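You operate a simulated robot arm through the tools that you are given. There is no shell and no other tool.

Carry out the task below with a simulated robot arm. There is one attempt and no reset: what you move stays moved.

Task
Tamp the blue pot with the black tamper, then top it with grit.
Fine: one orange scoop from the grit tub; put both tools back; leave the other pots; spill none. Set down upright: black tamper, orange scoop.

It is judged by the outcome, as a careful person would: the job done as asked, and still so three seconds after it is handed in. It fails if anything else is knocked over, pushed out of place, dropped, spilled or broken.

Robot
A 7-joint arm with a two-finger parallel gripper, fixed in place. Base frame: the origin is on the floor under the middle of its stand, x ahead of it, y to its left, z up; the work surface is at about z = 0.86. Lengths are in m, angles in rad, forces in N, time in s.
With the tool pointing down near the work surface it reaches from about 0.1 to 0.56 m from the base axis. Its first joint turns from -2.897 to 2.897 rad. Payload 1.57 kg.
Tool frame: the origin (TCP) lies between the finger pads and is the grasp point; the fingertips stand 0.03 m ahead of it; z points along the fingers, y is the line along which they close. Largest opening 0.08 m; finger width 0.017, thickness 0.012; the body of the gripper, 0.04 by 0.082 m, starts 0.08 m behind the TCP.
Orientation is that of the tool frame in the base frame, as a unit quaternion [w, x, y, z]. With the fingers straight down and closing along the base's y, the tool's x points along the base's -x, its y along +y and its z along -z.

Tools
- The arm moves only by the tool jog_arm. Its argument "series" is a list that holds one entry, the list of rows, each a list of 7 numbers: the shift along the base's x, y, z in mm, then the turn, a rotation vector about the base's x, y, z in rad, then the finger opening in mm, from 0 to 80. In form: [[[dx, dy, dz, wx, wy, wz, gripper], ...]]. A call has 1 to 20 rows; each row shifts and turns the commanded pose from where the row before left it. Rows are played at 5 a second. More than 0.05 m and 0.15 rad between two rows, or a gripper value outside its range, and nothing of the call is played. Where a pose cannot be reached the arm comes as near as it can. A force on the tool above 40 N (or 10 N above the force at the start of the call, whichever is more), or a blocked arm, ends the call early, and 0.2 s more pass. Each finger travels about 0.072 m/s and halts on what it meets, pressing with about 28 N; the grip force reading is that of the motor and also rises with nothing between the fingers. The clock runs only during rows and for 0.2 s after the last one: add rows that do not move to give the fingers time. It gives the time, the measured TCP pose, the force on the tool (base axes), the opening and the grip force at its end, in the units of the frame above (readings bear some noise), with the torque about the TCP (base axes, N m) and any sound that the robot's microphone picked up.
- Cameras (640 x 400 px; columns grow to the right, rows downward): "scene" is fixed at [0.2211, 0.6511, 1.5463]; the picture's right is [-0.96, -0.29, 0.00], its down [-0.17, 0.54, -0.83] and it looks along [0.24, -0.79, -0.56] (base axes); focal length 356 px, centre (320, 200). "wrist" rides on the gripper at [0.072, -0.007, -0.122] in the tool frame; the picture's right is [0.09, 1.00, 0.00], its down [-0.84, 0.08, -0.54] and it looks along [-0.54, 0.05, 0.84] (tool axes); focal length 238 px, centre (320, 200).
- get_image(camera): a new picture of that camera. No time passes.
- move_column(by): slides the trunk up (or, below 0, down) by that many m; the arm rides with it, the base frame stays. It gives what a move gives, with no picture.
- point_at(camera, pixels): for up to 12 pixels [column, row] of the newest picture of that camera ("zoom" is the newest enlarged one), the place [x, y, z] in the base frame of the surface seen there, good to about 0.002 m. No time passes.
- zoom(camera, box): a new picture of the part [left, top, right, bottom] of that camera's present view, enlarged. No time passes.
- job_done(): hands the job in; it is judged then, once.

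Open the gripper and draw the arm clear of the work before you hand the job in, unless the task says otherwise.

The tools are called after "Call:" as name(argument=value, ...) on one line, values as JSON. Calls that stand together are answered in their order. jog_arm: Moves the arm, as the interface text tells. Its arguments: {"type":"object","properties":{"series":{"type":"array"}},"required":["series"]} The other tools are called the same way: move_column (by) moves the trunk up or down; get_image (camera) takes a picture; point_at (camera, pixels) gives the place of the surface under pixels of a picture; zoom (camera, box) takes an enlarged picture of a part of a camera's view; job_done () hands the job in.

At the start:

```text
t: 0.0
tcp_pos: [0.491, -0.0685, 1.2408]
orientation: [0.0, 0.0, 1.0, 0.0]
wrist_force: [0.9, 0.2, 0.2]
ft_torque: [0.01, 0.03, 0.0]
grip_width: 0.0798
grasp_force: 0.1
trunk travel left (down, up): [-0.85, 0.14]
```

scene: 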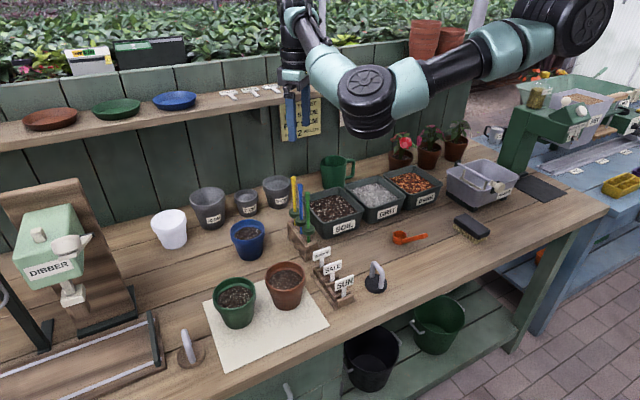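
wrist: 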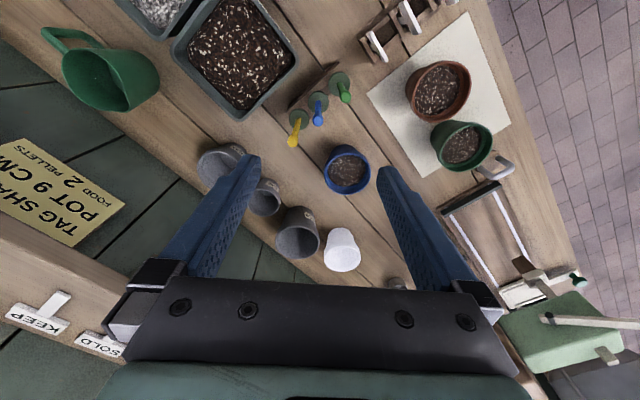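

I start by looking closely at the scene: the blue pot near (247,240), the tampers near (376,277) and (190,347), the orange scoop near (408,237), and the tubs near (330-415,195).

Call:
zoom(camera="scene", box=[280, 150, 520, 300])

Call:
zoom(camera="scene", box=[140, 170, 380, 320])

Call:
zoom(camera="scene", box=[100, 250, 340, 400])

```text
2.67 times, centred on (400, 225) of scene
```

zoom: 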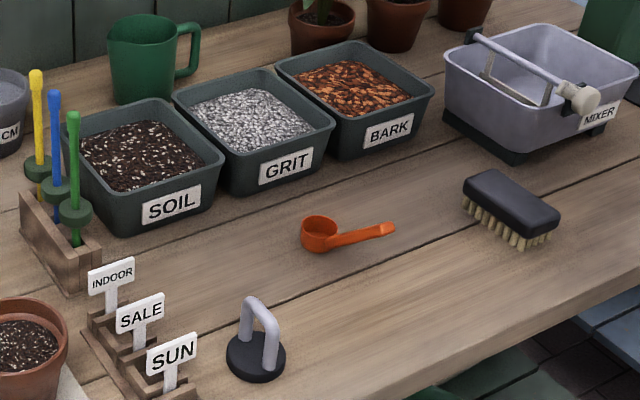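

```text
2.67 times, centred on (260, 245) of scene
```

zoom: 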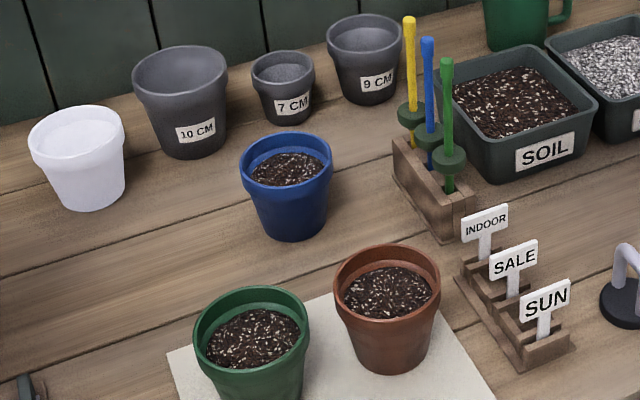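

```text
2.67 times, centred on (220, 325) of scene
```

zoom: 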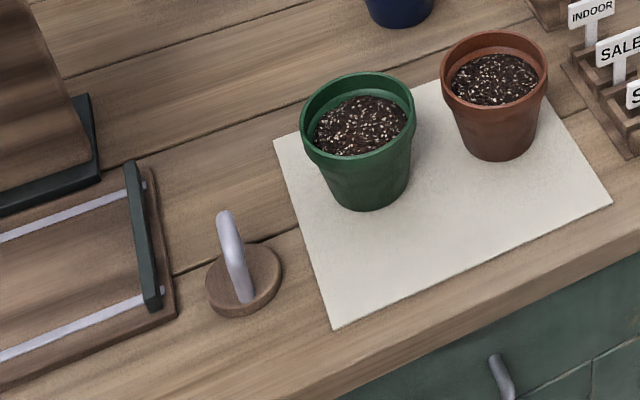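

The black tamper (disc with a grey loop handle) sits at about (376,277); I zoom tight on it and measure it.

Call:
zoom(camera="scene", box=[344, 250, 408, 300])

```text
8.00 times, centred on (376, 275) of scene
```

zoom: 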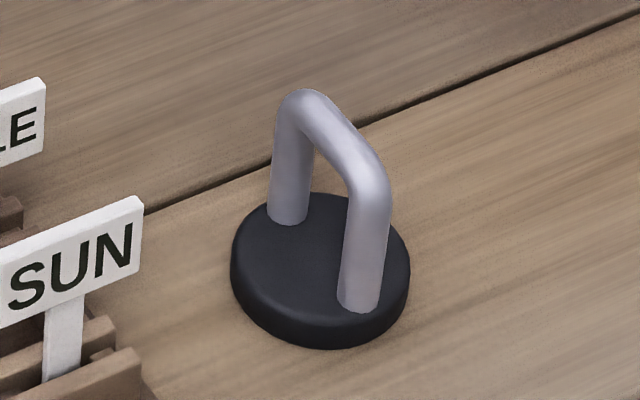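

The tamper's loop runs from (287,200) to (362,290) in this zoom; I measure its handle, disc edges and table.

Call:
point_at(camera="zoom", pixels=[[300, 95], [340, 138], [375, 180], [287, 210], [358, 295], [240, 255], [402, 255], [320, 205], [322, 320], [322, 345], [450, 300], [325, 260]])

Call:
zoom(camera="scene", box=[384, 220, 448, 260])

```text
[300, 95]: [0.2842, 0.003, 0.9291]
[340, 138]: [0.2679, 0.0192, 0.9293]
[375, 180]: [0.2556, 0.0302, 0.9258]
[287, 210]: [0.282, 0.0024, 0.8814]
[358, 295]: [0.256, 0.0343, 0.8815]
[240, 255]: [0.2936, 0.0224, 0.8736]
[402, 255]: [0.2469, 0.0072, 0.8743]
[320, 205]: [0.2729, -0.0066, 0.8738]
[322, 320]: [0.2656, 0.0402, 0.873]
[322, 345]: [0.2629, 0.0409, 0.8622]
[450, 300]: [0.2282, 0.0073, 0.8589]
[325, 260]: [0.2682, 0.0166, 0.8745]
```

```text
10.00 times, centred on (416, 240) of scene
```

zoom: 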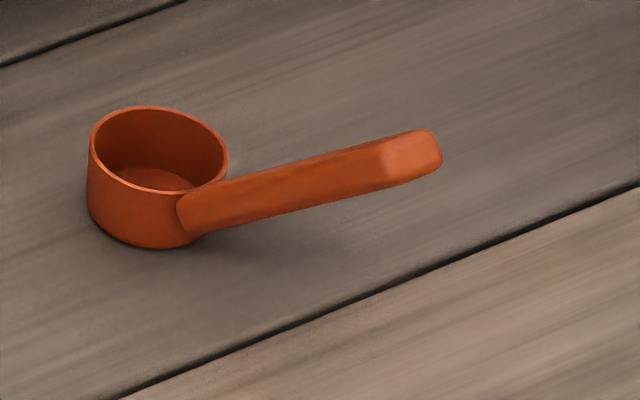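

Now I measure the orange scoop: cup rim, bottom and handle in this zoom.

Call:
point_at(camera="zoom", pixels=[[92, 150], [226, 160], [150, 109], [150, 190], [155, 180], [150, 245], [200, 195], [260, 180], [320, 165], [385, 148], [415, 138], [436, 160]])

Call:
zoom(camera="scene", box=[220, 210, 284, 265])

```text
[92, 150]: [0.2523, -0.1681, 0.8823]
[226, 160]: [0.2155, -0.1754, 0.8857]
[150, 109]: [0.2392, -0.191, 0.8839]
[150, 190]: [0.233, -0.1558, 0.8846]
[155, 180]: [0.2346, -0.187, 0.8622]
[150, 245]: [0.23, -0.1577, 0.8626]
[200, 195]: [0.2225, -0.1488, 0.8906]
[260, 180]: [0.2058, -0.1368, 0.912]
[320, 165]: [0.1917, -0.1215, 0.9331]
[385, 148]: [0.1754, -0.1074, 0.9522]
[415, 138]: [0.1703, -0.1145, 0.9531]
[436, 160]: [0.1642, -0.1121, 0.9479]
```

```text
7.27 times, centred on (252, 238) of scene
```

zoom: 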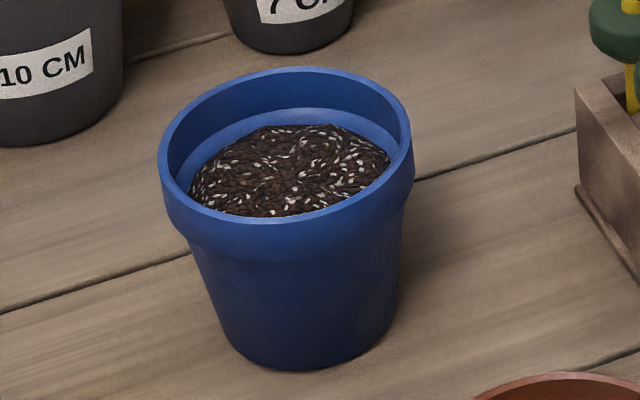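

Now the blue pot: rim, soil surface, base.

Call:
point_at(camera="zoom", pixels=[[162, 155], [408, 155], [290, 70], [290, 212], [290, 165], [290, 205], [200, 185], [380, 165], [290, 130], [290, 112], [280, 362], [470, 300]])

Call:
zoom(camera="scene", box=[330, 160, 450, 240])

```text
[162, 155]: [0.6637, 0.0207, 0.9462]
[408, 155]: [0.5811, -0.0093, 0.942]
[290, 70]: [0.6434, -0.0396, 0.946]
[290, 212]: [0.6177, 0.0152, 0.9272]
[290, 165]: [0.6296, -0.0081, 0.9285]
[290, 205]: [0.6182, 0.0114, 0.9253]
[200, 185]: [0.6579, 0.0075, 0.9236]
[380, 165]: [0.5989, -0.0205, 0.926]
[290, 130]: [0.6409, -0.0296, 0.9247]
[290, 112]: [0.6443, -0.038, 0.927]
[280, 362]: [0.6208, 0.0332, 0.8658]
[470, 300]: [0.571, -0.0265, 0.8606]
```

```text
5.00 times, centred on (390, 200) of scene
```

zoom: 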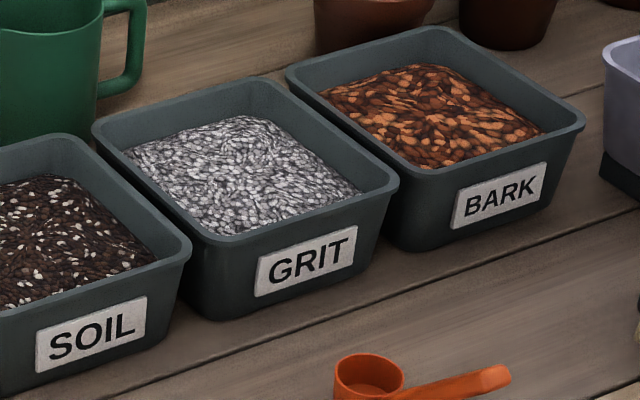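

The blue pot's centre is near (0.624, 0.003), rim at z≈0.945, soil at ≈0.926. Now I measure the grit tub (rim, grit surface) in this zoom.

Call:
point_at(camera="zoom", pixels=[[95, 125], [260, 80], [395, 183], [215, 238], [245, 170], [140, 155], [245, 120], [350, 190], [225, 228], [200, 180], [290, 200], [290, 220]])

Call:
get_image(camera="scene")

```text
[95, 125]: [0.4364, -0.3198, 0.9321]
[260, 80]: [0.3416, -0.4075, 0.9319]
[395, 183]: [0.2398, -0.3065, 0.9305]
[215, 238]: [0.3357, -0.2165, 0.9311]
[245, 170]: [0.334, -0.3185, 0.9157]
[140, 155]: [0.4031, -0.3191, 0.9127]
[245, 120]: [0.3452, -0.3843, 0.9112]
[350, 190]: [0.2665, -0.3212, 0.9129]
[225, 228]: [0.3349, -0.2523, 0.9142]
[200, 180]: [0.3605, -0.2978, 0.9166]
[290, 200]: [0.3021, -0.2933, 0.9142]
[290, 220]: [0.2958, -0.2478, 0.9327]
```

```text
taken
```

scene: 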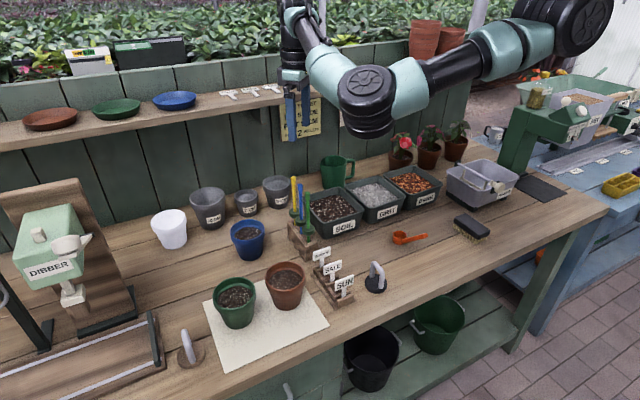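

The grit tub spans about (0.24..0.44, -0.41..-0.22), rim z 0.932, grit at 0.914. The pot at x=0.625 is beyond straight-down reach, so I lower the trunk a little to see how the arm geometry changes.

Call:
point_at(camera="scene", pixels=[[368, 92], [410, 85], [450, 72], [510, 45], [585, 20], [330, 65], [300, 20], [605, 208], [330, 165], [300, 180], [285, 15], [290, 75]])

Call:
move_column(by=-0.05)

Call:
get_image(camera="scene")

```text
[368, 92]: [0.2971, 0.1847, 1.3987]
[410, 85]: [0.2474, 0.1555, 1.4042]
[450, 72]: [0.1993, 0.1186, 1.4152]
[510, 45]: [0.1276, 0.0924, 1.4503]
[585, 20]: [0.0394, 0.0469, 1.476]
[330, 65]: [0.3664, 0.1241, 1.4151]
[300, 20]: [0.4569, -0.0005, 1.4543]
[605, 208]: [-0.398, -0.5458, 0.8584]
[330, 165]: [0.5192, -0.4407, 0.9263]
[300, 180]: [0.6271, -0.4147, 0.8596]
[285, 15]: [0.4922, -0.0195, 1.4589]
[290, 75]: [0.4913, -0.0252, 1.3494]
```

```text
t: 0.9
tcp_pos: [0.491, -0.0686, 1.1905]
orientation: [0.0, -0.001, 1.0, 0.0]
wrist_force: [-0.2, -0.2, 0.3]
ft_torque: [0.01, 0.03, -0.01]
grip_width: 0.08
grasp_force: 0.0
trunk travel left (down, up): [-0.8, 0.19]
```

```text
taken
```

scene: 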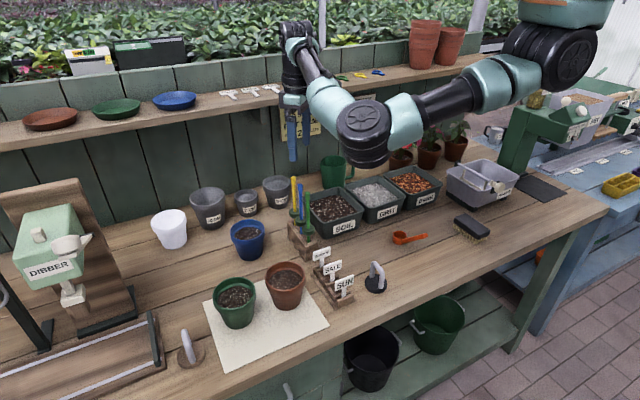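

The trunk move lowers the arm cleanly; the elbow is out on the +y side. I measure heights of obstacles on the way (dibber sticks, tag rack, other pots) before moving.

Call:
point_at(camera="scene", pixels=[[294, 180], [300, 188], [308, 196], [320, 252], [345, 282], [332, 270], [305, 250], [285, 267], [235, 285], [340, 300], [313, 220], [275, 178]])

Call:
zoom(camera="scene", box=[280, 165, 360, 310])

```text
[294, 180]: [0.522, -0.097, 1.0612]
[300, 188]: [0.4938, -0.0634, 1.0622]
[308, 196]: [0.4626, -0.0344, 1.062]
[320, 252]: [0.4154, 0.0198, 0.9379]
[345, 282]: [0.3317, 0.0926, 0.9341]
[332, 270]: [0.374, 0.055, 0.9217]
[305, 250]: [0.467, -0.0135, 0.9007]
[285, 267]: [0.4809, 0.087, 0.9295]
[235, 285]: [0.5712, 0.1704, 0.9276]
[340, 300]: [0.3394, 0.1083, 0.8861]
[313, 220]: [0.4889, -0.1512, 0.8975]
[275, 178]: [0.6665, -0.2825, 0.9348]
```

```text
2.76 times, centred on (320, 238) of scene
```

zoom: 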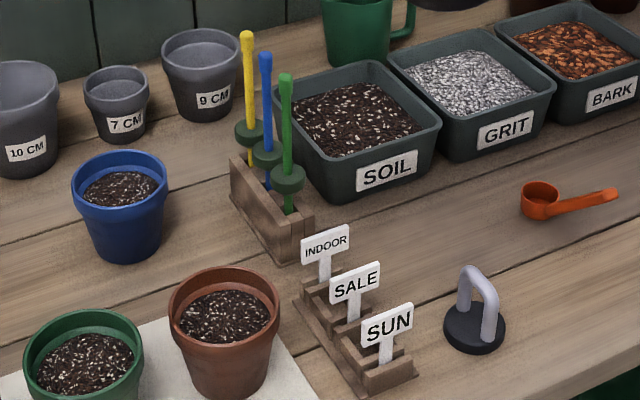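

Dibber tops reach z≈1.065 right below the gripper, so I move away level to above the tamper while turning the fingers so they close across its loop.

Call:
jog_arm(series=[[[-27.6, 10.5, 0, 0, 0, -0.1036, 80], [-27.6, 10.5, 0, 0, 0, -0.1036, 80], [-27.6, 10.5, 0, 0, 0, -0.1036, 80], [-27.6, 10.5, 0, 0, 0, -0.1036, 80], [-27.6, 10.5, 0, 0, 0, -0.1036, 80], [-27.6, 10.5, 0, 0, 0, -0.1036, 80], [-27.6, 10.5, 0, 0, 0, -0.1036, 80], [-27.6, 10.5, 0, 0, 0, -0.1036, 80], [0, 0, 0, 0, 0, 0, 80], [0, 0, 0, 0, 0, 0, 80]]])

Call:
get_image(camera="scene")

Call:
get_image(camera="wrist")

```text
t: 3.1
tcp_pos: [0.2895, 0.0174, 1.1904]
orientation: [0.0, 0.403, 0.915, -0.001]
wrist_force: [0.5, 0.5, 0.8]
ft_torque: [-0.01, 0.01, 0.0]
grip_width: 0.0802
grasp_force: 0.0
out of reach, approached as far as the arm can: row 8
trunk travel left (down, up): [-0.8, 0.19]
```

```text
taken
```

scene: 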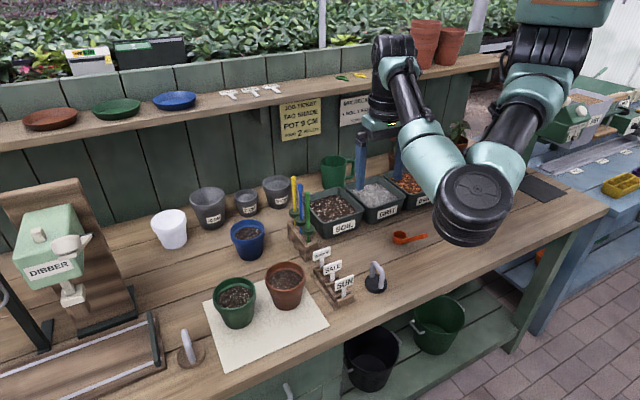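

```text
taken
```

wrist: 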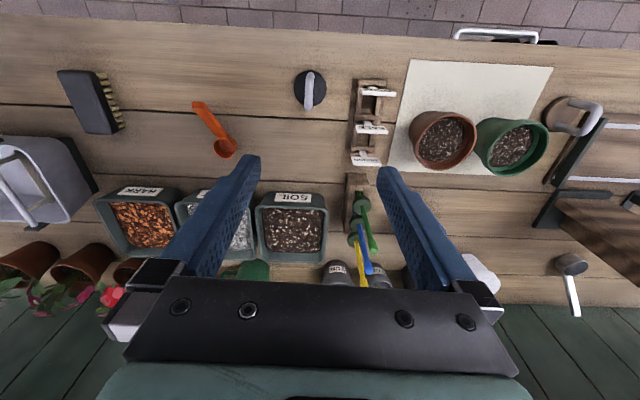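

Row 8 was slightly too close in at this height (TCP 0.2895,0.0174); reach improves lower, so I descend 100 mm above the tamper.

Call:
jog_arm(series=[[[0, 0, -25, 0, 0, 0, 80], [0, 0, -25, 0, 0, 0, 80], [0, 0, -25, 0, 0, 0, 80], [0, 0, -25, 0, 0, 0, 80], [0, 0, 0, 0, 0, 0, 80], [0, 0, 0, 0, 0, 0, 80]]])

Call:
get_image(camera="wrist")

Call:
get_image(camera="scene")

```text
t: 4.5
tcp_pos: [0.2867, 0.016, 1.0922]
orientation: [0.0, 0.403, 0.915, 0.0]
wrist_force: [-0.3, 0.4, 0.0]
ft_torque: [0.03, 0.01, 0.0]
grip_width: 0.0801
grasp_force: 0.2
trunk travel left (down, up): [-0.8, 0.19]
```

```text
taken
```

wrist: 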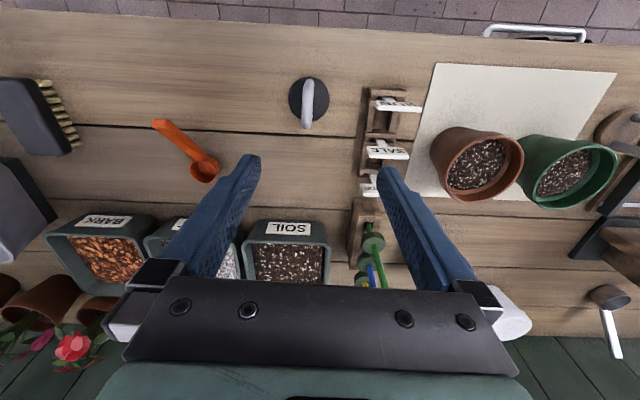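

```text
taken
```

scene: 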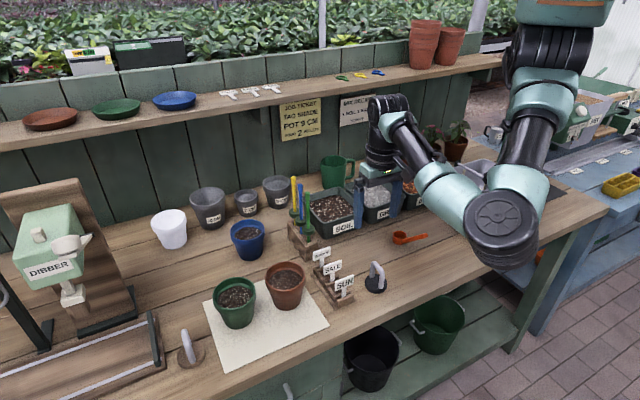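

The tamper is at (308,100) in the wrist view with its loop lined up with the tool's x. I zoom there and measure its loop more precisely.

Call:
zoom(camera="wrist", box=[276, 70, 340, 135])

```text
6.15 times, centred on (308, 102) of wrist
```

zoom: 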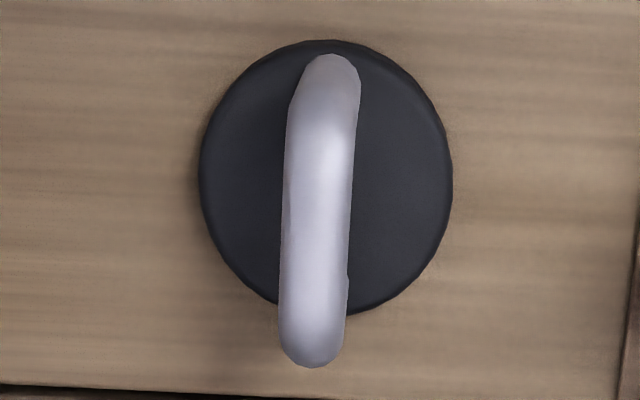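

The loop runs from (328,60) to (312,355); I measure points along the bar and the disc edges.

Call:
point_at(camera="zoom", pixels=[[325, 120], [320, 180], [318, 240], [314, 300], [312, 345], [203, 180], [448, 180], [330, 45], [400, 280], [285, 200], [350, 200], [60, 200]])

```text
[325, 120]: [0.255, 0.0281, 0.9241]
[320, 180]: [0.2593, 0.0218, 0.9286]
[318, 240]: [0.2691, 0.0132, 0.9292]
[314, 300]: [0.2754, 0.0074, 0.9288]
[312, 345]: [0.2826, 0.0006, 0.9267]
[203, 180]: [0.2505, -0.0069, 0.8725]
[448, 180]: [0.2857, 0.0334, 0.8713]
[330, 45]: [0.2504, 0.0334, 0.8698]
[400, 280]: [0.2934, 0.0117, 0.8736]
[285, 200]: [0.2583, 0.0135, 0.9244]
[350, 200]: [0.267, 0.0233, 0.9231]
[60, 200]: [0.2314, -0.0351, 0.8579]
```

Bar axis passes through about (0.2685, 0.0145), top at z 0.929, direction ≈135.5°. I centre over it at z≈1.02, correct yaw by 3° and lean the tool 0.25 rad so that it will point outward at the far pot.

Call:
jog_arm(series=[[[-4.5, -0.4, -18, 0, 0, 0.026, 80], [-4.5, -0.4, -18, 0, 0, 0.026, 80], [-4.6, -0.4, -18, -0.0438, -0.0446, 0, 80], [-4.6, -0.3, -18, -0.0438, -0.0446, 0, 80], [0, 0, 0, -0.0438, -0.0446, 0, 80], [0, 0, 0, -0.0438, -0.0446, 0, 80], [0, 0, 0, 0, 0, 0, 80], [0, 0, 0, 0, 0, 0, 80]]])

Call:
get_image(camera="wrist")

Call:
get_image(camera="scene")

```text
t: 6.3
tcp_pos: [0.2683, 0.0158, 1.0175]
orientation: [0.116, 0.375, 0.918, -0.048]
wrist_force: [-0.3, 0.5, -0.5]
ft_torque: [-0.04, 0.0, -0.01]
grip_width: 0.08
grasp_force: 0.2
trunk travel left (down, up): [-0.8, 0.19]
```

```text
taken
```

wrist: 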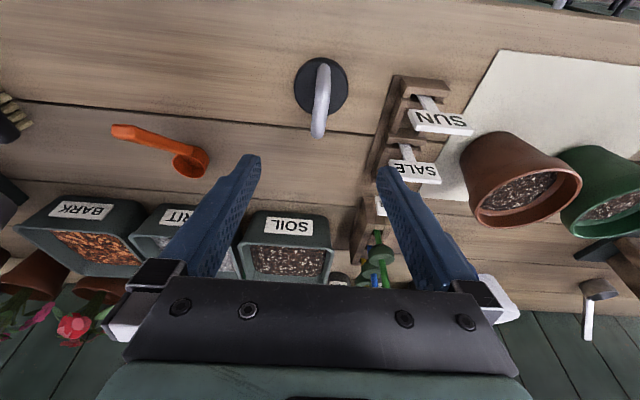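

```text
taken
```

scene: 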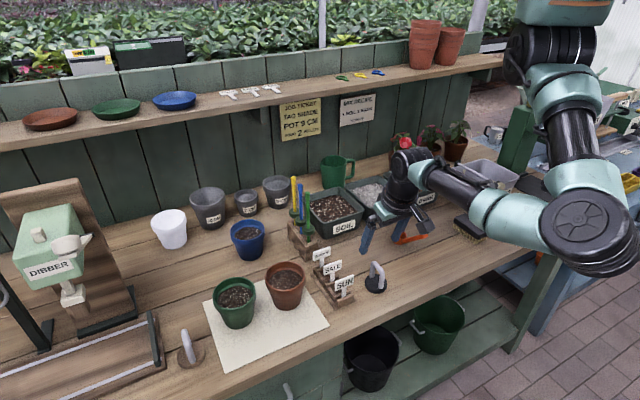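

The tool leans as planned and is centred on the loop at (318,95) in wrist view. I go straight down to the bar with fingers open.

Call:
jog_arm(series=[[[-0.2, -1, -20, 0, 0, 0, 80], [0, 0, -20, 0, 0, 0, 80], [0, 0, -20, 0, 0, 0, 80], [0, 0, -18, 0, 0, 0, 80], [0, 0, -17, 0, 0, 0, 80], [0, 0, 0, 0, 0, 0, 80], [0, 0, 0, 0, 0, 0, 80]]])

Call:
get_image(camera="wrist")

Call:
zoom(camera="scene", box=[300, 160, 480, 310])

```text
t: 7.9
tcp_pos: [0.2706, 0.014, 0.9238]
orientation: [0.115, 0.376, 0.918, -0.048]
wrist_force: [-0.3, 0.2, -0.5]
ft_torque: [-0.02, 0.01, 0.03]
grip_width: 0.0801
grasp_force: 0.1
trunk travel left (down, up): [-0.8, 0.19]
```

```text
taken
```

wrist: 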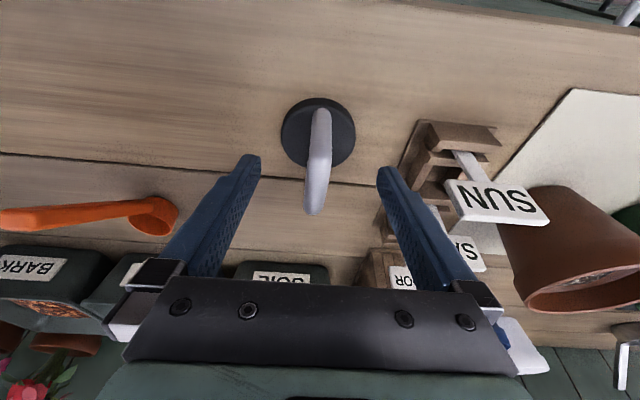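

```text
2.67 times, centred on (390, 235) of scene
```

zoom: 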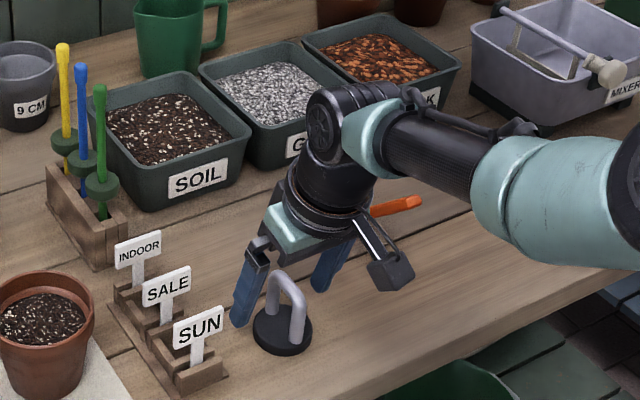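

The bar lies between the fingers, but its centre may be slightly ahead of the TCP (which projects to (321,192)). I measure the bar here.

Call:
point_at(camera="wrist", pixels=[[320, 112], [320, 125], [319, 140], [318, 160], [316, 180], [315, 192], [313, 205], [312, 212], [318, 100], [283, 130], [354, 130], [300, 150]])

```text
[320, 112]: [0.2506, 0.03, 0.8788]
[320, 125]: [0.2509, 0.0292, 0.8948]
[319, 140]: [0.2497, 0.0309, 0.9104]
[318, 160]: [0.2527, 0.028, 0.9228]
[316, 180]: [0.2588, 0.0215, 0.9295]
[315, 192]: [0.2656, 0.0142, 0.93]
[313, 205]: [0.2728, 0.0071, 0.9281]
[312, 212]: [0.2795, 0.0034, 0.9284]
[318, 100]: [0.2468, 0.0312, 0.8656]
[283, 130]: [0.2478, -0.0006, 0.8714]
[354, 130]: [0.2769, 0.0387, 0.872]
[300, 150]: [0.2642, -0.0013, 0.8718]
```

The bar centre is at about (0.2665,0.0155), so I shift by (-4,+1.5) mm and then close the fingers gently on it.

Call:
jog_arm(series=[[[-4, 1.3, -1, 0, 0, 0, 80], [0, 0, 0, 0, 0, 0, 80], [0, 0, 0, 0, 0, 0, 50], [0, 0, 0, 0, 0, 0, 25], [0, 0, 0, 0, 0, 0, 14], [0, 0, 0, 0, 0, 0, 0], [0, 0, 0, 0, 0, 0, 0], [0, 0, 0, 0, 0, 0, 0], [0, 0, 0, 0, 0, 0, 0]]])

Call:
get_image(camera="wrist")

Call:
zoom(camera="scene", box=[300, 160, 480, 310])

```text
t: 9.9
tcp_pos: [0.2663, 0.0154, 0.9231]
orientation: [0.116, 0.376, 0.918, -0.047]
wrist_force: [0.5, -0.6, 0.0]
ft_torque: [0.02, 0.04, -0.01]
grip_width: 0.0124
grasp_force: 27.8
trunk travel left (down, up): [-0.8, 0.19]
```

```text
taken
```

wrist: 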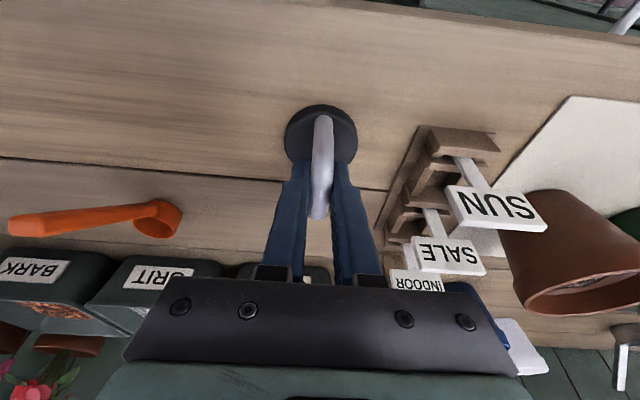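

```text
2.67 times, centred on (390, 235) of scene
```

zoom: 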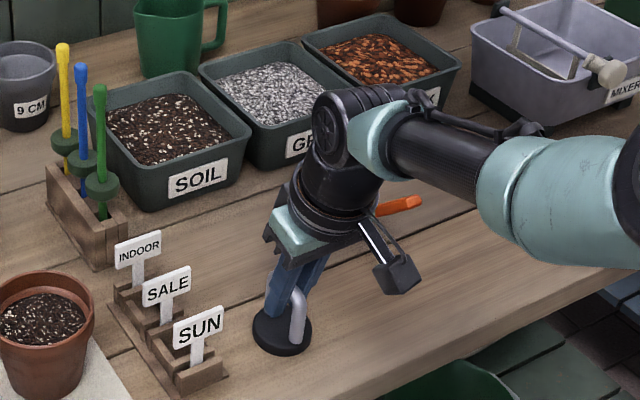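

Grip reads 12.4 mm at 27.8 N on the bar (pose 0.2663,0.0154,0.9231 noted for the return). I lift 30 mm and check the tamper comes along.

Call:
jog_arm(series=[[[0, 0, 5, 0, 0, 0, 0], [0, 0, 10, 0, 0, 0, 0], [0, 0, 15, 0, 0, 0, 0], [0, 0, 0, 0, 0, 0, 0], [0, 0, 0, 0, 0, 0, 0]]])

Call:
zoom(camera="scene", box=[300, 160, 480, 310])

Call:
get_image(camera="wrist")

```text
t: 11.1
tcp_pos: [0.2662, 0.0145, 0.9535]
orientation: [0.115, 0.376, 0.918, -0.048]
wrist_force: [-0.1, -0.2, -1.4]
ft_torque: [0.02, 0.0, 0.02]
grip_width: 0.0124
grasp_force: 27.3
trunk travel left (down, up): [-0.8, 0.19]
```

```text
2.67 times, centred on (390, 235) of scene
```

zoom: 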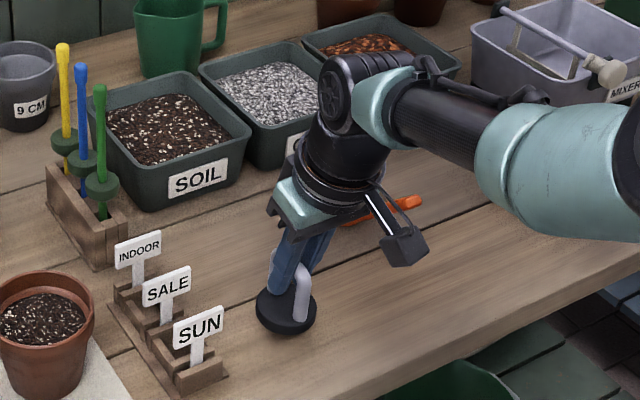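

```text
taken
```

wrist: 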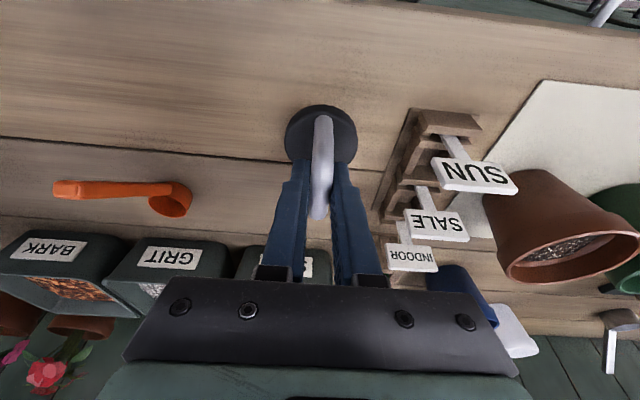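

The tamper hangs level in the grip. I raise the trunk 0.18 m to carry it above the tag rack and dibbers.

Call:
move_column(by=0.18)

```text
t: 13.1
tcp_pos: [0.2651, 0.0168, 1.1318]
orientation: [0.116, 0.377, 0.918, -0.048]
wrist_force: [-0.5, 0.4, -1.0]
ft_torque: [-0.01, -0.01, 0.0]
grip_width: 0.0125
grasp_force: 28.3
trunk travel left (down, up): [-0.98, 0.01]
```

Now I swing outward past the front side of the dibbers, turning the tool to face +x.

Call:
jog_arm(series=[[[23.1, 5.5, 4.1, 0, 0, 0.097, 0], [23.1, 5.5, 4.1, 0, 0, 0.097, 0], [23.1, 5.5, 4.1, 0, 0, 0.097, 0], [23.1, 5.5, 4.1, 0, 0, 0.097, 0], [23.1, 5.5, 4.1, 0, 0, 0.097, 0], [23.1, 5.5, 4.1, 0, 0, 0.097, 0], [23.1, 5.5, 4.1, 0, 0, 0.097, 0], [23.1, 5.5, 4.1, 0, 0, 0.097, 0], [0, 0, 0, 0, 0, 0, 0], [0, 0, 0, 0, 0, 0, 0]]])

Call:
get_image(camera="scene")

Call:
get_image(camera="wrist")

```text
t: 15.3
tcp_pos: [0.4531, 0.0579, 1.1644]
orientation: [0.124, 0.0, 0.992, 0.0]
wrist_force: [-0.3, 0.2, -1.6]
ft_torque: [0.01, 0.0, -0.01]
grip_width: 0.0122
grasp_force: 27.6
trunk travel left (down, up): [-0.98, 0.01]
```

```text
taken
```

scene: 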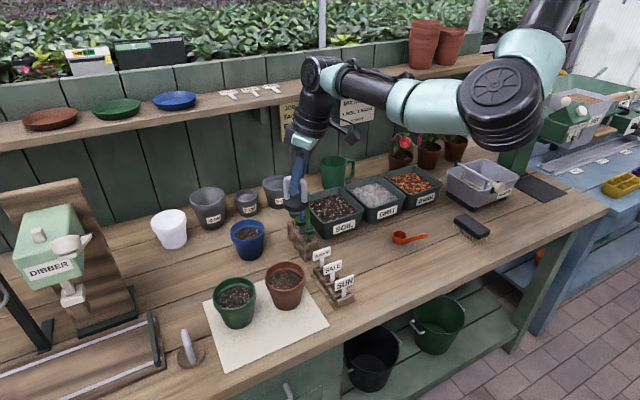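

```text
taken
```

wrist: 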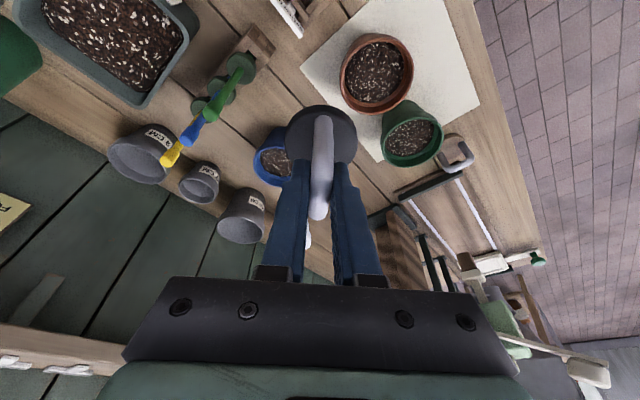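

The tool is upright-leaning as planned at (0.453,0.058). Before going over the pot I re-measure the blue pot's rim precisely.

Call:
zoom(camera="scene", box=[224, 215, 272, 245])

```text
13.33 times, centred on (248, 230) of scene
```

zoom: 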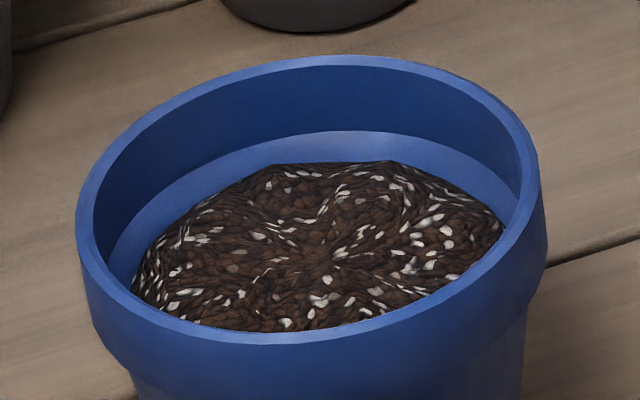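

The rim ellipse spans cols 80–540; I measure points around the rim's top face and on the mounded soil.

Call:
point_at(camera="zoom", pixels=[[86, 210], [534, 185], [330, 61], [290, 338], [190, 322], [430, 300], [140, 130], [470, 92], [330, 230], [240, 200], [420, 230], [300, 300]])

```text
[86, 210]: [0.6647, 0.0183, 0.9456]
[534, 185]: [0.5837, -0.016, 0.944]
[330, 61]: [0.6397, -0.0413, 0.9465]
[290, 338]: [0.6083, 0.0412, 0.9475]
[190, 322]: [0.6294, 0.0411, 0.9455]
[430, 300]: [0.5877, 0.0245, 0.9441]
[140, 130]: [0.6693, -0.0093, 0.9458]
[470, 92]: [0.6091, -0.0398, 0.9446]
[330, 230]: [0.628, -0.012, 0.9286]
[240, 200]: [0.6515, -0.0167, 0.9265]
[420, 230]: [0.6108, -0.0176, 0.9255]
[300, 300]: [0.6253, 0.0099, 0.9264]
```

Pot centre ≈ (0.625, 0.0005), rim z 0.946, soil mounded to ~0.929. I move the tamper above it at carrying height.

Call:
jog_arm(series=[[[24.6, -8.2, 0, 0, 0, 0, 0], [24.6, -8.2, 0, 0, 0, 0, 0], [24.6, -8.2, 0, 0, 0, 0, 0], [24.6, -8.2, 0, 0, 0, 0, 0], [24.6, -8.2, 0, 0, 0, 0, 0], [24.6, -8.2, 0, 0, 0, 0, 0], [24.4, -8.2, 0, 0, 0, 0, 0], [0, 0, 0, 0, 0, 0, 0], [0, 0, 0, 0, 0, 0, 0]]])

Call:
get_image(camera="scene")

Call:
get_image(camera="wrist")

```text
t: 17.3
tcp_pos: [0.6193, 0.0009, 1.1645]
orientation: [0.125, 0.0, 0.992, 0.0]
wrist_force: [-0.3, 0.3, -1.2]
ft_torque: [-0.01, 0.0, 0.0]
grip_width: 0.0125
grasp_force: 27.5
trunk travel left (down, up): [-0.98, 0.01]
```

```text
taken
```

scene: 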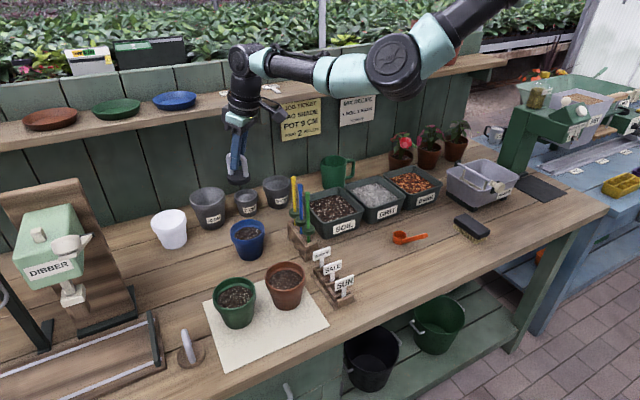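

```text
taken
```

wrist: 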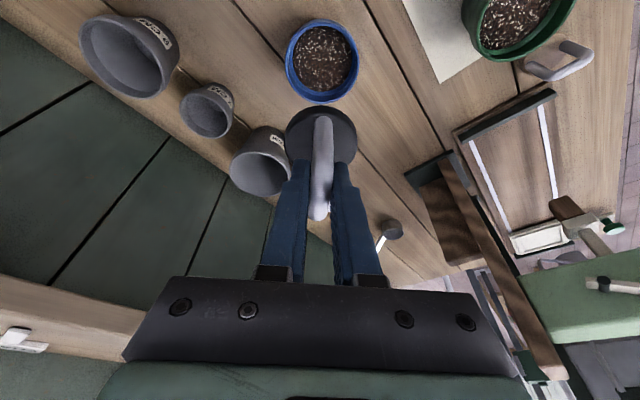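

TCP is at (0.619,0.001) above the pot. I lower the trunk 0.10 m (disc bottom then ≈1.0, still above the rim) and check alignment.

Call:
move_column(by=-0.1)

Call:
zoom(camera="scene", box=[190, 130, 310, 280])

Call:
get_image(camera="wrist")

```text
t: 18.6
tcp_pos: [0.6203, -0.001, 1.0671]
orientation: [0.126, 0.0, 0.992, 0.0]
wrist_force: [0.9, -0.3, -1.9]
ft_torque: [-0.01, 0.02, 0.0]
grip_width: 0.0123
grasp_force: 27.9
trunk travel left (down, up): [-0.88, 0.11]
```

```text
2.67 times, centred on (250, 205) of scene
```

zoom: 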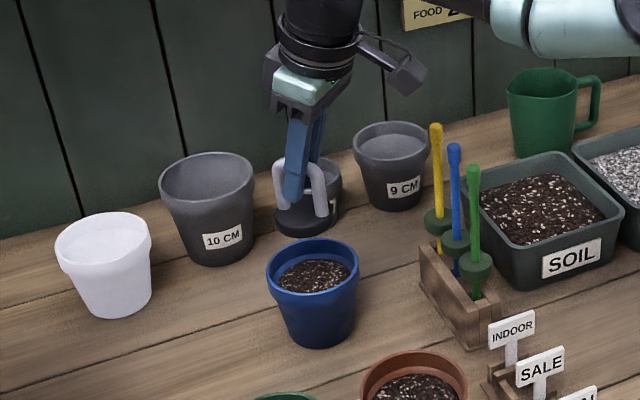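

```text
taken
```

wrist: 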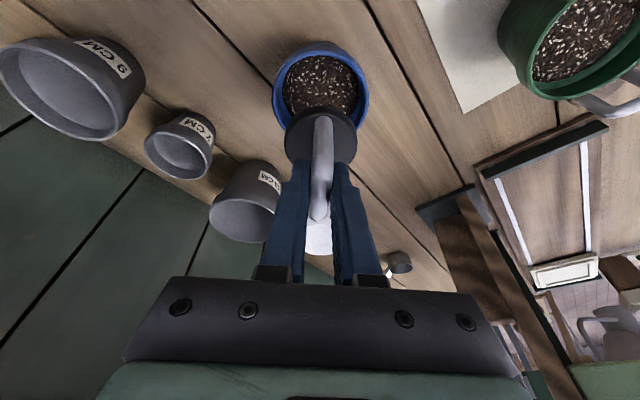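

Disc shows at (303,220) in the zoom, above the pot at (315,270). I measure the disc's location relative to the TCP.

Call:
zoom(camera="scene", box=[228, 180, 276, 225])

```text
8.89 times, centred on (252, 202) of scene
```

zoom: 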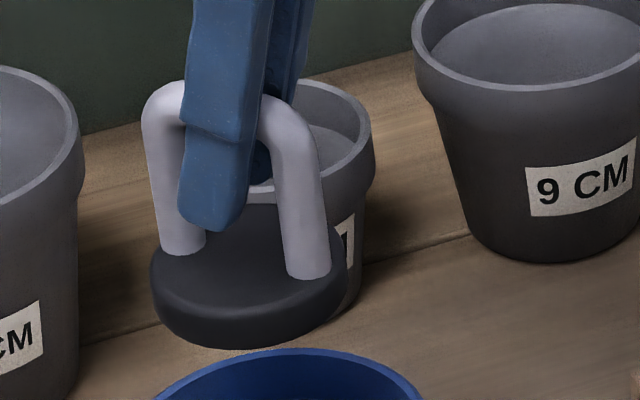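

Call:
point_at(camera="zoom", pixels=[[152, 280], [345, 275], [250, 322], [248, 345], [180, 245], [308, 270], [200, 325], [310, 315], [240, 265], [165, 92], [295, 110], [205, 215]])

```text
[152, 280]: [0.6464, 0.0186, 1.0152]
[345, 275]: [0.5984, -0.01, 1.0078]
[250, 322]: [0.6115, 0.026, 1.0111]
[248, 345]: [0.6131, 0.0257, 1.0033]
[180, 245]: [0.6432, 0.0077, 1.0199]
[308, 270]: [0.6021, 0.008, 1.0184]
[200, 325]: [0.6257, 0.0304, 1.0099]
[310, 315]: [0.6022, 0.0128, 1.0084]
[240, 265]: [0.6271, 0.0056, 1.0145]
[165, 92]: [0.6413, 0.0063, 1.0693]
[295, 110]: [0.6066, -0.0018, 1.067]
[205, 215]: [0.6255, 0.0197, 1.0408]
```

Disc centre ≈ (0.6225,0.003), pot centre ≈ (0.625,0.0005). I correct by (+2.5,-2.5) mm and come down 45 mm to just above the rim.

Call:
jog_arm(series=[[[2.5, -2.5, -10, 0, 0, 0, 0], [0, 0, -12, 0, 0, 0, 0], [0, 0, -12, 0, 0, 0, 0], [0, 0, -11, 0, 0, 0, 0], [0, 0, 0, 0, 0, 0, 0], [0, 0, 0, 0, 0, 0, 0]]])

Call:
zoom(camera="scene", box=[212, 185, 284, 245])

Call:
zoom(camera="wrist", box=[240, 40, 400, 220])

```text
t: 20.1
tcp_pos: [0.6213, -0.0031, 1.0206]
orientation: [0.124, 0.001, 0.992, 0.0]
wrist_force: [-0.4, 0.4, -1.3]
ft_torque: [-0.01, -0.01, -0.04]
grip_width: 0.0125
grasp_force: 27.6
trunk travel left (down, up): [-0.88, 0.11]
```

```text
6.67 times, centred on (248, 215) of scene
```

zoom: 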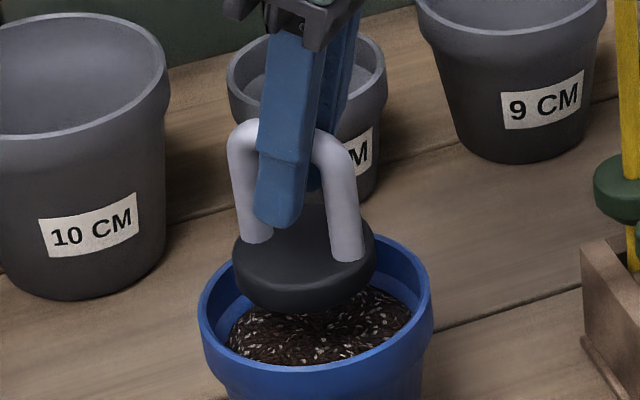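

```text
2.22 times, centred on (320, 130) of wrist
```

zoom: 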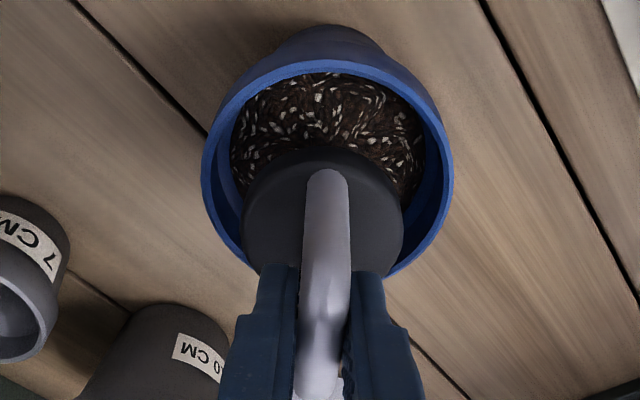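

I measure rim and disc edges in the wrist zoom to confirm that the disc will enter centred.

Call:
point_at(camera="zoom", pixels=[[208, 175], [446, 175], [327, 66], [235, 90], [420, 95], [245, 210], [402, 215], [322, 150], [322, 160], [260, 170], [392, 175], [395, 268]])

```text
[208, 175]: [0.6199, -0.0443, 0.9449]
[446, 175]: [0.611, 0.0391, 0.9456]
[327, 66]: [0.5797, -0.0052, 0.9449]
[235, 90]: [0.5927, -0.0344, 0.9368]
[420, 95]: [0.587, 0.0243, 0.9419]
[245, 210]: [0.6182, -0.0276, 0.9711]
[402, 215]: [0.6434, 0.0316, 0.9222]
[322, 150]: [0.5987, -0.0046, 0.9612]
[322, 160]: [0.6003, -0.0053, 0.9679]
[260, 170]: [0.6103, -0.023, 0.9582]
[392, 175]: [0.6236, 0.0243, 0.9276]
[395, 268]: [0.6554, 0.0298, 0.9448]
```

Disc centre ≈ (0.6237,-0.003) and pot centre ≈ (0.6237,-0.002): aligned. I lower into the pot to just above the soil mound.

Call:
jog_arm(series=[[[0, 0, -6, 0, 0, 0, 0], [0, 0, -6, 0, 0, 0, 0], [0, 0, -6, 0, 0, 0, 0], [0, 0, -4, 0, 0, 0, 0], [0, 0, -2, 0, 0, 0, 0], [0, 0, 0, 0, 0, 0, 0]]])

Call:
zoom(camera="scene", box=[212, 195, 284, 255])

```text
t: 21.4
tcp_pos: [0.6234, -0.0021, 0.9962]
orientation: [0.125, 0.0, 0.992, 0.0]
wrist_force: [1.4, -0.2, -1.4]
ft_torque: [0.01, 0.01, -0.02]
grip_width: 0.0126
grasp_force: 27.9
trunk travel left (down, up): [-0.88, 0.11]
```

```text
6.67 times, centred on (248, 225) of scene
```

zoom: 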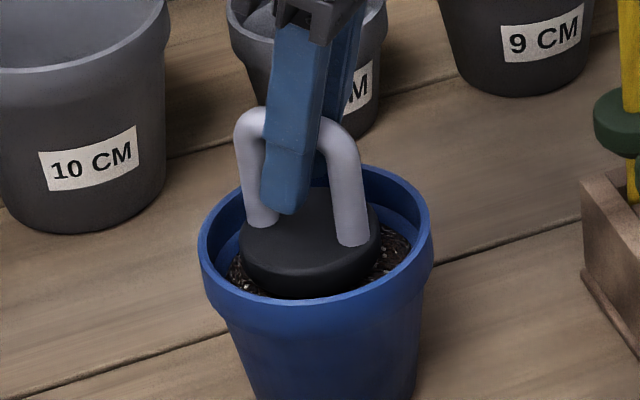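

The disc is centred in the pot with its bottom at ≈0.932. I press down in 2 mm steps watching the force.

Call:
jog_arm(series=[[[0, 0, -2, 0, 0, 0, 0], [0, 0, -2, 0, 0, 0, 0], [0, 0, 0, 0, 0, 0, 0]]])

```text
t: 22.2
tcp_pos: [0.6214, -0.0021, 0.9921]
orientation: [0.125, -0.001, 0.992, 0.0]
wrist_force: [-0.4, 0.0, -0.4]
ft_torque: [0.0, 0.01, 0.01]
grip_width: 0.0123
grasp_force: 28.1
trunk travel left (down, up): [-0.88, 0.11]
```

Call:
jog_arm(series=[[[0, 0, -2, 0, 0, 0, 0], [0, 0, -2, 0, 0, 0, 0], [0, 0, 0, 0, 0, 0, 0]]])

```text
t: 23.1
tcp_pos: [0.6209, -0.0019, 0.9895]
orientation: [0.126, 0.0, 0.992, 0.001]
wrist_force: [-2.0, 1.8, 7.5]
ft_torque: [0.11, 0.36, 0.01]
grip_width: 0.0125
grasp_force: 27.3
trunk travel left (down, up): [-0.88, 0.11]
```

Contact felt: 7.5 N upward at TCP z 0.9895. I press another few millimetres for a firm tamp.

Call:
jog_arm(series=[[[0, 0, -1.5, 0, 0, 0, 0], [0, 0, -1.5, 0, 0, 0, 0], [0, 0, 0, 0, 0, 0, 0], [0, 0, 0, 0, 0, 0, 0]]])

Call:
zoom(camera="scene", box=[212, 195, 284, 255])

```text
t: 24.1
tcp_pos: [0.6197, -0.003, 0.9889]
orientation: [0.129, 0.0, 0.992, 0.0]
wrist_force: [-2.9, 0.3, 27.3]
ft_torque: [0.0, 0.64, 0.02]
grip_width: 0.0124
grasp_force: 28.3
trunk travel left (down, up): [-0.88, 0.11]
```

```text
6.67 times, centred on (248, 225) of scene
```

zoom: 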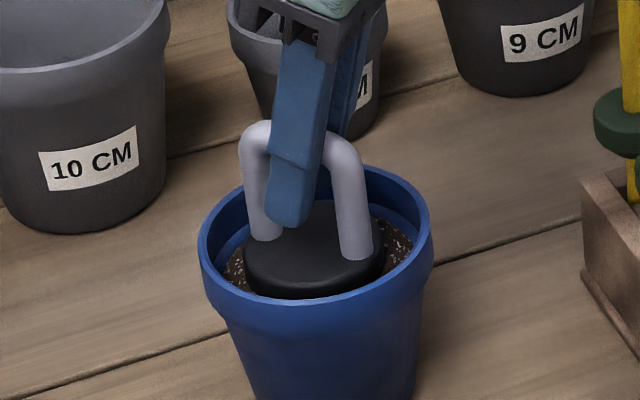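

Force is 27 N and the soil around the disc looks flattened. I hold about a second, then lift 15 mm to inspect.

Call:
jog_arm(series=[[[0, 0, 0, 0, 0, 0, 0], [0, 0, 0, 0, 0, 0, 0], [0, 0, 0, 0, 0, 0, 0], [0, 0, 0, 0, 0, 0, 0], [0, 0, 3, 0, 0, 0, 0], [0, 0, 5, 0, 0, 0, 0], [0, 0, 10, 0, 0, 0, 0], [0, 0, 15, 0, 0, 0, 0], [0, 0, 15, 0, 0, 0, 0], [0, 0, 0, 0, 0, 0, 0]]])

Call:
zoom(camera="scene", box=[212, 185, 284, 255])

Call:
zoom(camera="wrist", box=[240, 40, 400, 220])

```text
t: 26.2
tcp_pos: [0.6206, -0.0036, 1.0321]
orientation: [0.123, 0.0, 0.992, 0.0]
wrist_force: [-0.6, -0.1, -1.3]
ft_torque: [0.03, -0.03, -0.01]
grip_width: 0.0122
grasp_force: 28.0
trunk travel left (down, up): [-0.88, 0.11]
```

```text
5.71 times, centred on (248, 220) of scene
```

zoom: 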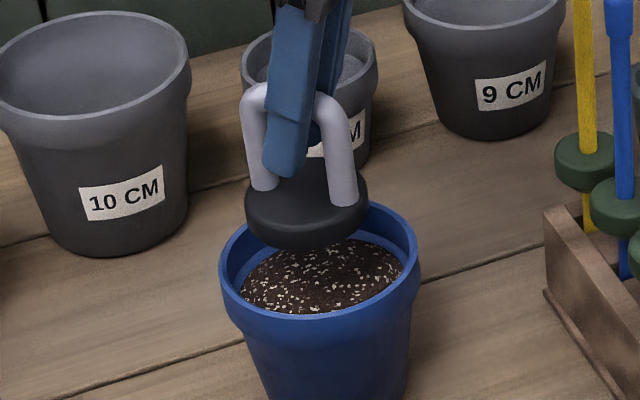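

```text
2.22 times, centred on (320, 130) of wrist
```

zoom: 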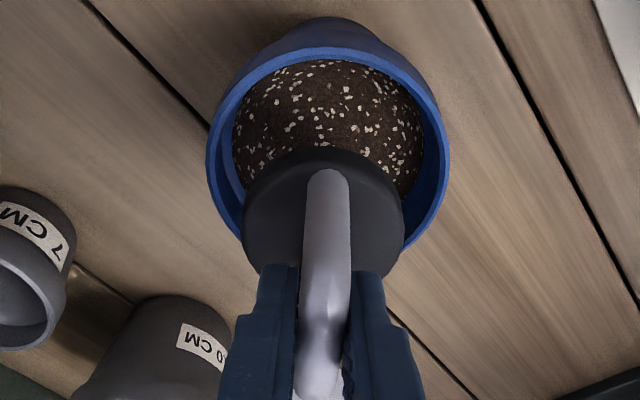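

The soil is now flat and tamped with no spill around the rim. I raise the trunk 0.1 m to bring the tamper back over the obstacles.

Call:
move_column(by=0.1)

```text
t: 27.6
tcp_pos: [0.6221, -0.0019, 1.1316]
orientation: [0.125, 0.0, 0.992, 0.001]
wrist_force: [-0.2, 0.3, -1.1]
ft_torque: [-0.01, 0.02, -0.01]
grip_width: 0.0124
grasp_force: 27.8
trunk travel left (down, up): [-0.98, 0.01]
```

Path clear; I swing the tamper back the way it came, first out over the front of the dibbers and then inward while turning back to the original yaw.

Call:
jog_arm(series=[[[-24.6, 8.5, 10, 0, 0, 0, 0], [-24.6, 8.5, 10, 0, 0, 0, 0], [-24.6, 8.5, 10, 0, 0, 0, 0], [-24.6, 8.5, 0, 0, 0, 0, 0], [-24.6, 8.5, 0, 0, 0, 0, 0], [-24.6, 8.5, 0, 0, 0, 0, 0], [-24.6, 8.5, 0, 0, 0, 0, 0], [-23.4, -5.45, -4.1, 0, 0, -0.097, 0], [-23.4, -5.45, -4.1, 0, 0, -0.097, 0], [-23.4, -5.45, -4.1, 0, 0, -0.097, 0], [-23.4, -5.45, -4.1, 0, 0, -0.097, 0], [-23.4, -5.45, -4.1, 0, 0, -0.097, 0], [-23.4, -5.45, -4.1, 0, 0, -0.097, 0], [-23.4, -5.45, -4.1, 0, 0, -0.097, 0], [-23.3, -5.45, -4.1, 0, 0, -0.097, 0], [0, 0, 0, 0, 0, 0, 0], [0, 0, 0, 0, 0, 0, 0]]])

Call:
get_image(camera="scene")

```text
t: 31.2
tcp_pos: [0.2607, 0.0112, 1.1282]
orientation: [0.115, 0.376, 0.918, -0.047]
wrist_force: [-0.1, 0.2, -0.5]
ft_torque: [0.01, 0.04, 0.0]
grip_width: 0.0122
grasp_force: 28.2
trunk travel left (down, up): [-0.98, 0.01]
```

```text
taken
```

scene: 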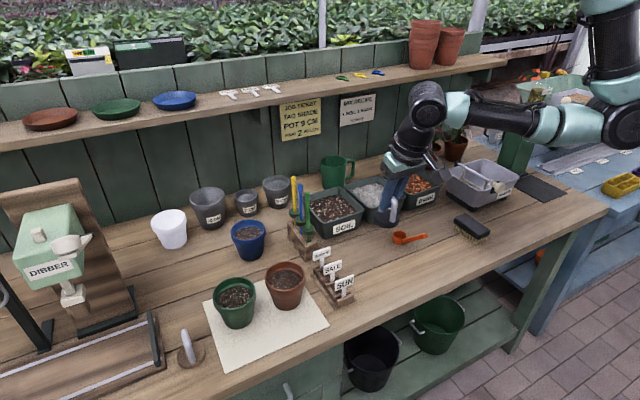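

Measured TCP is (0.2607,0.0112); target for set-down is (0.2663,0.0154). I lower the trunk 0.17 m, leaving the disc about 3 cm above the table.

Call:
move_column(by=-0.17)

Call:
zoom(camera="scene", box=[330, 200, 430, 300])

```text
t: 33.1
tcp_pos: [0.2616, 0.0127, 0.9587]
orientation: [0.116, 0.375, 0.918, -0.048]
wrist_force: [0.9, -0.5, -1.6]
ft_torque: [0.0, 0.01, -0.02]
grip_width: 0.0124
grasp_force: 27.7
trunk travel left (down, up): [-0.81, 0.18]
```

```text
4.00 times, centred on (380, 250) of scene
```

zoom: 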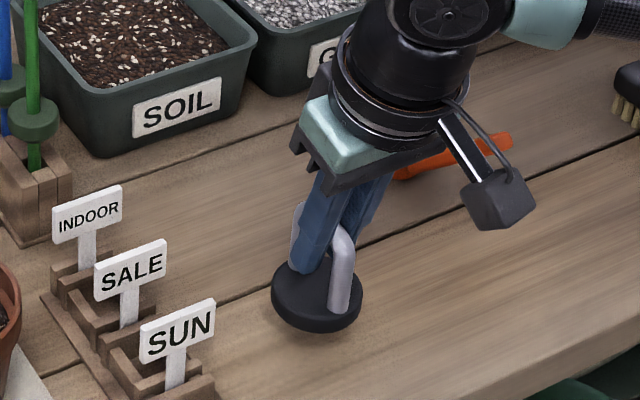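

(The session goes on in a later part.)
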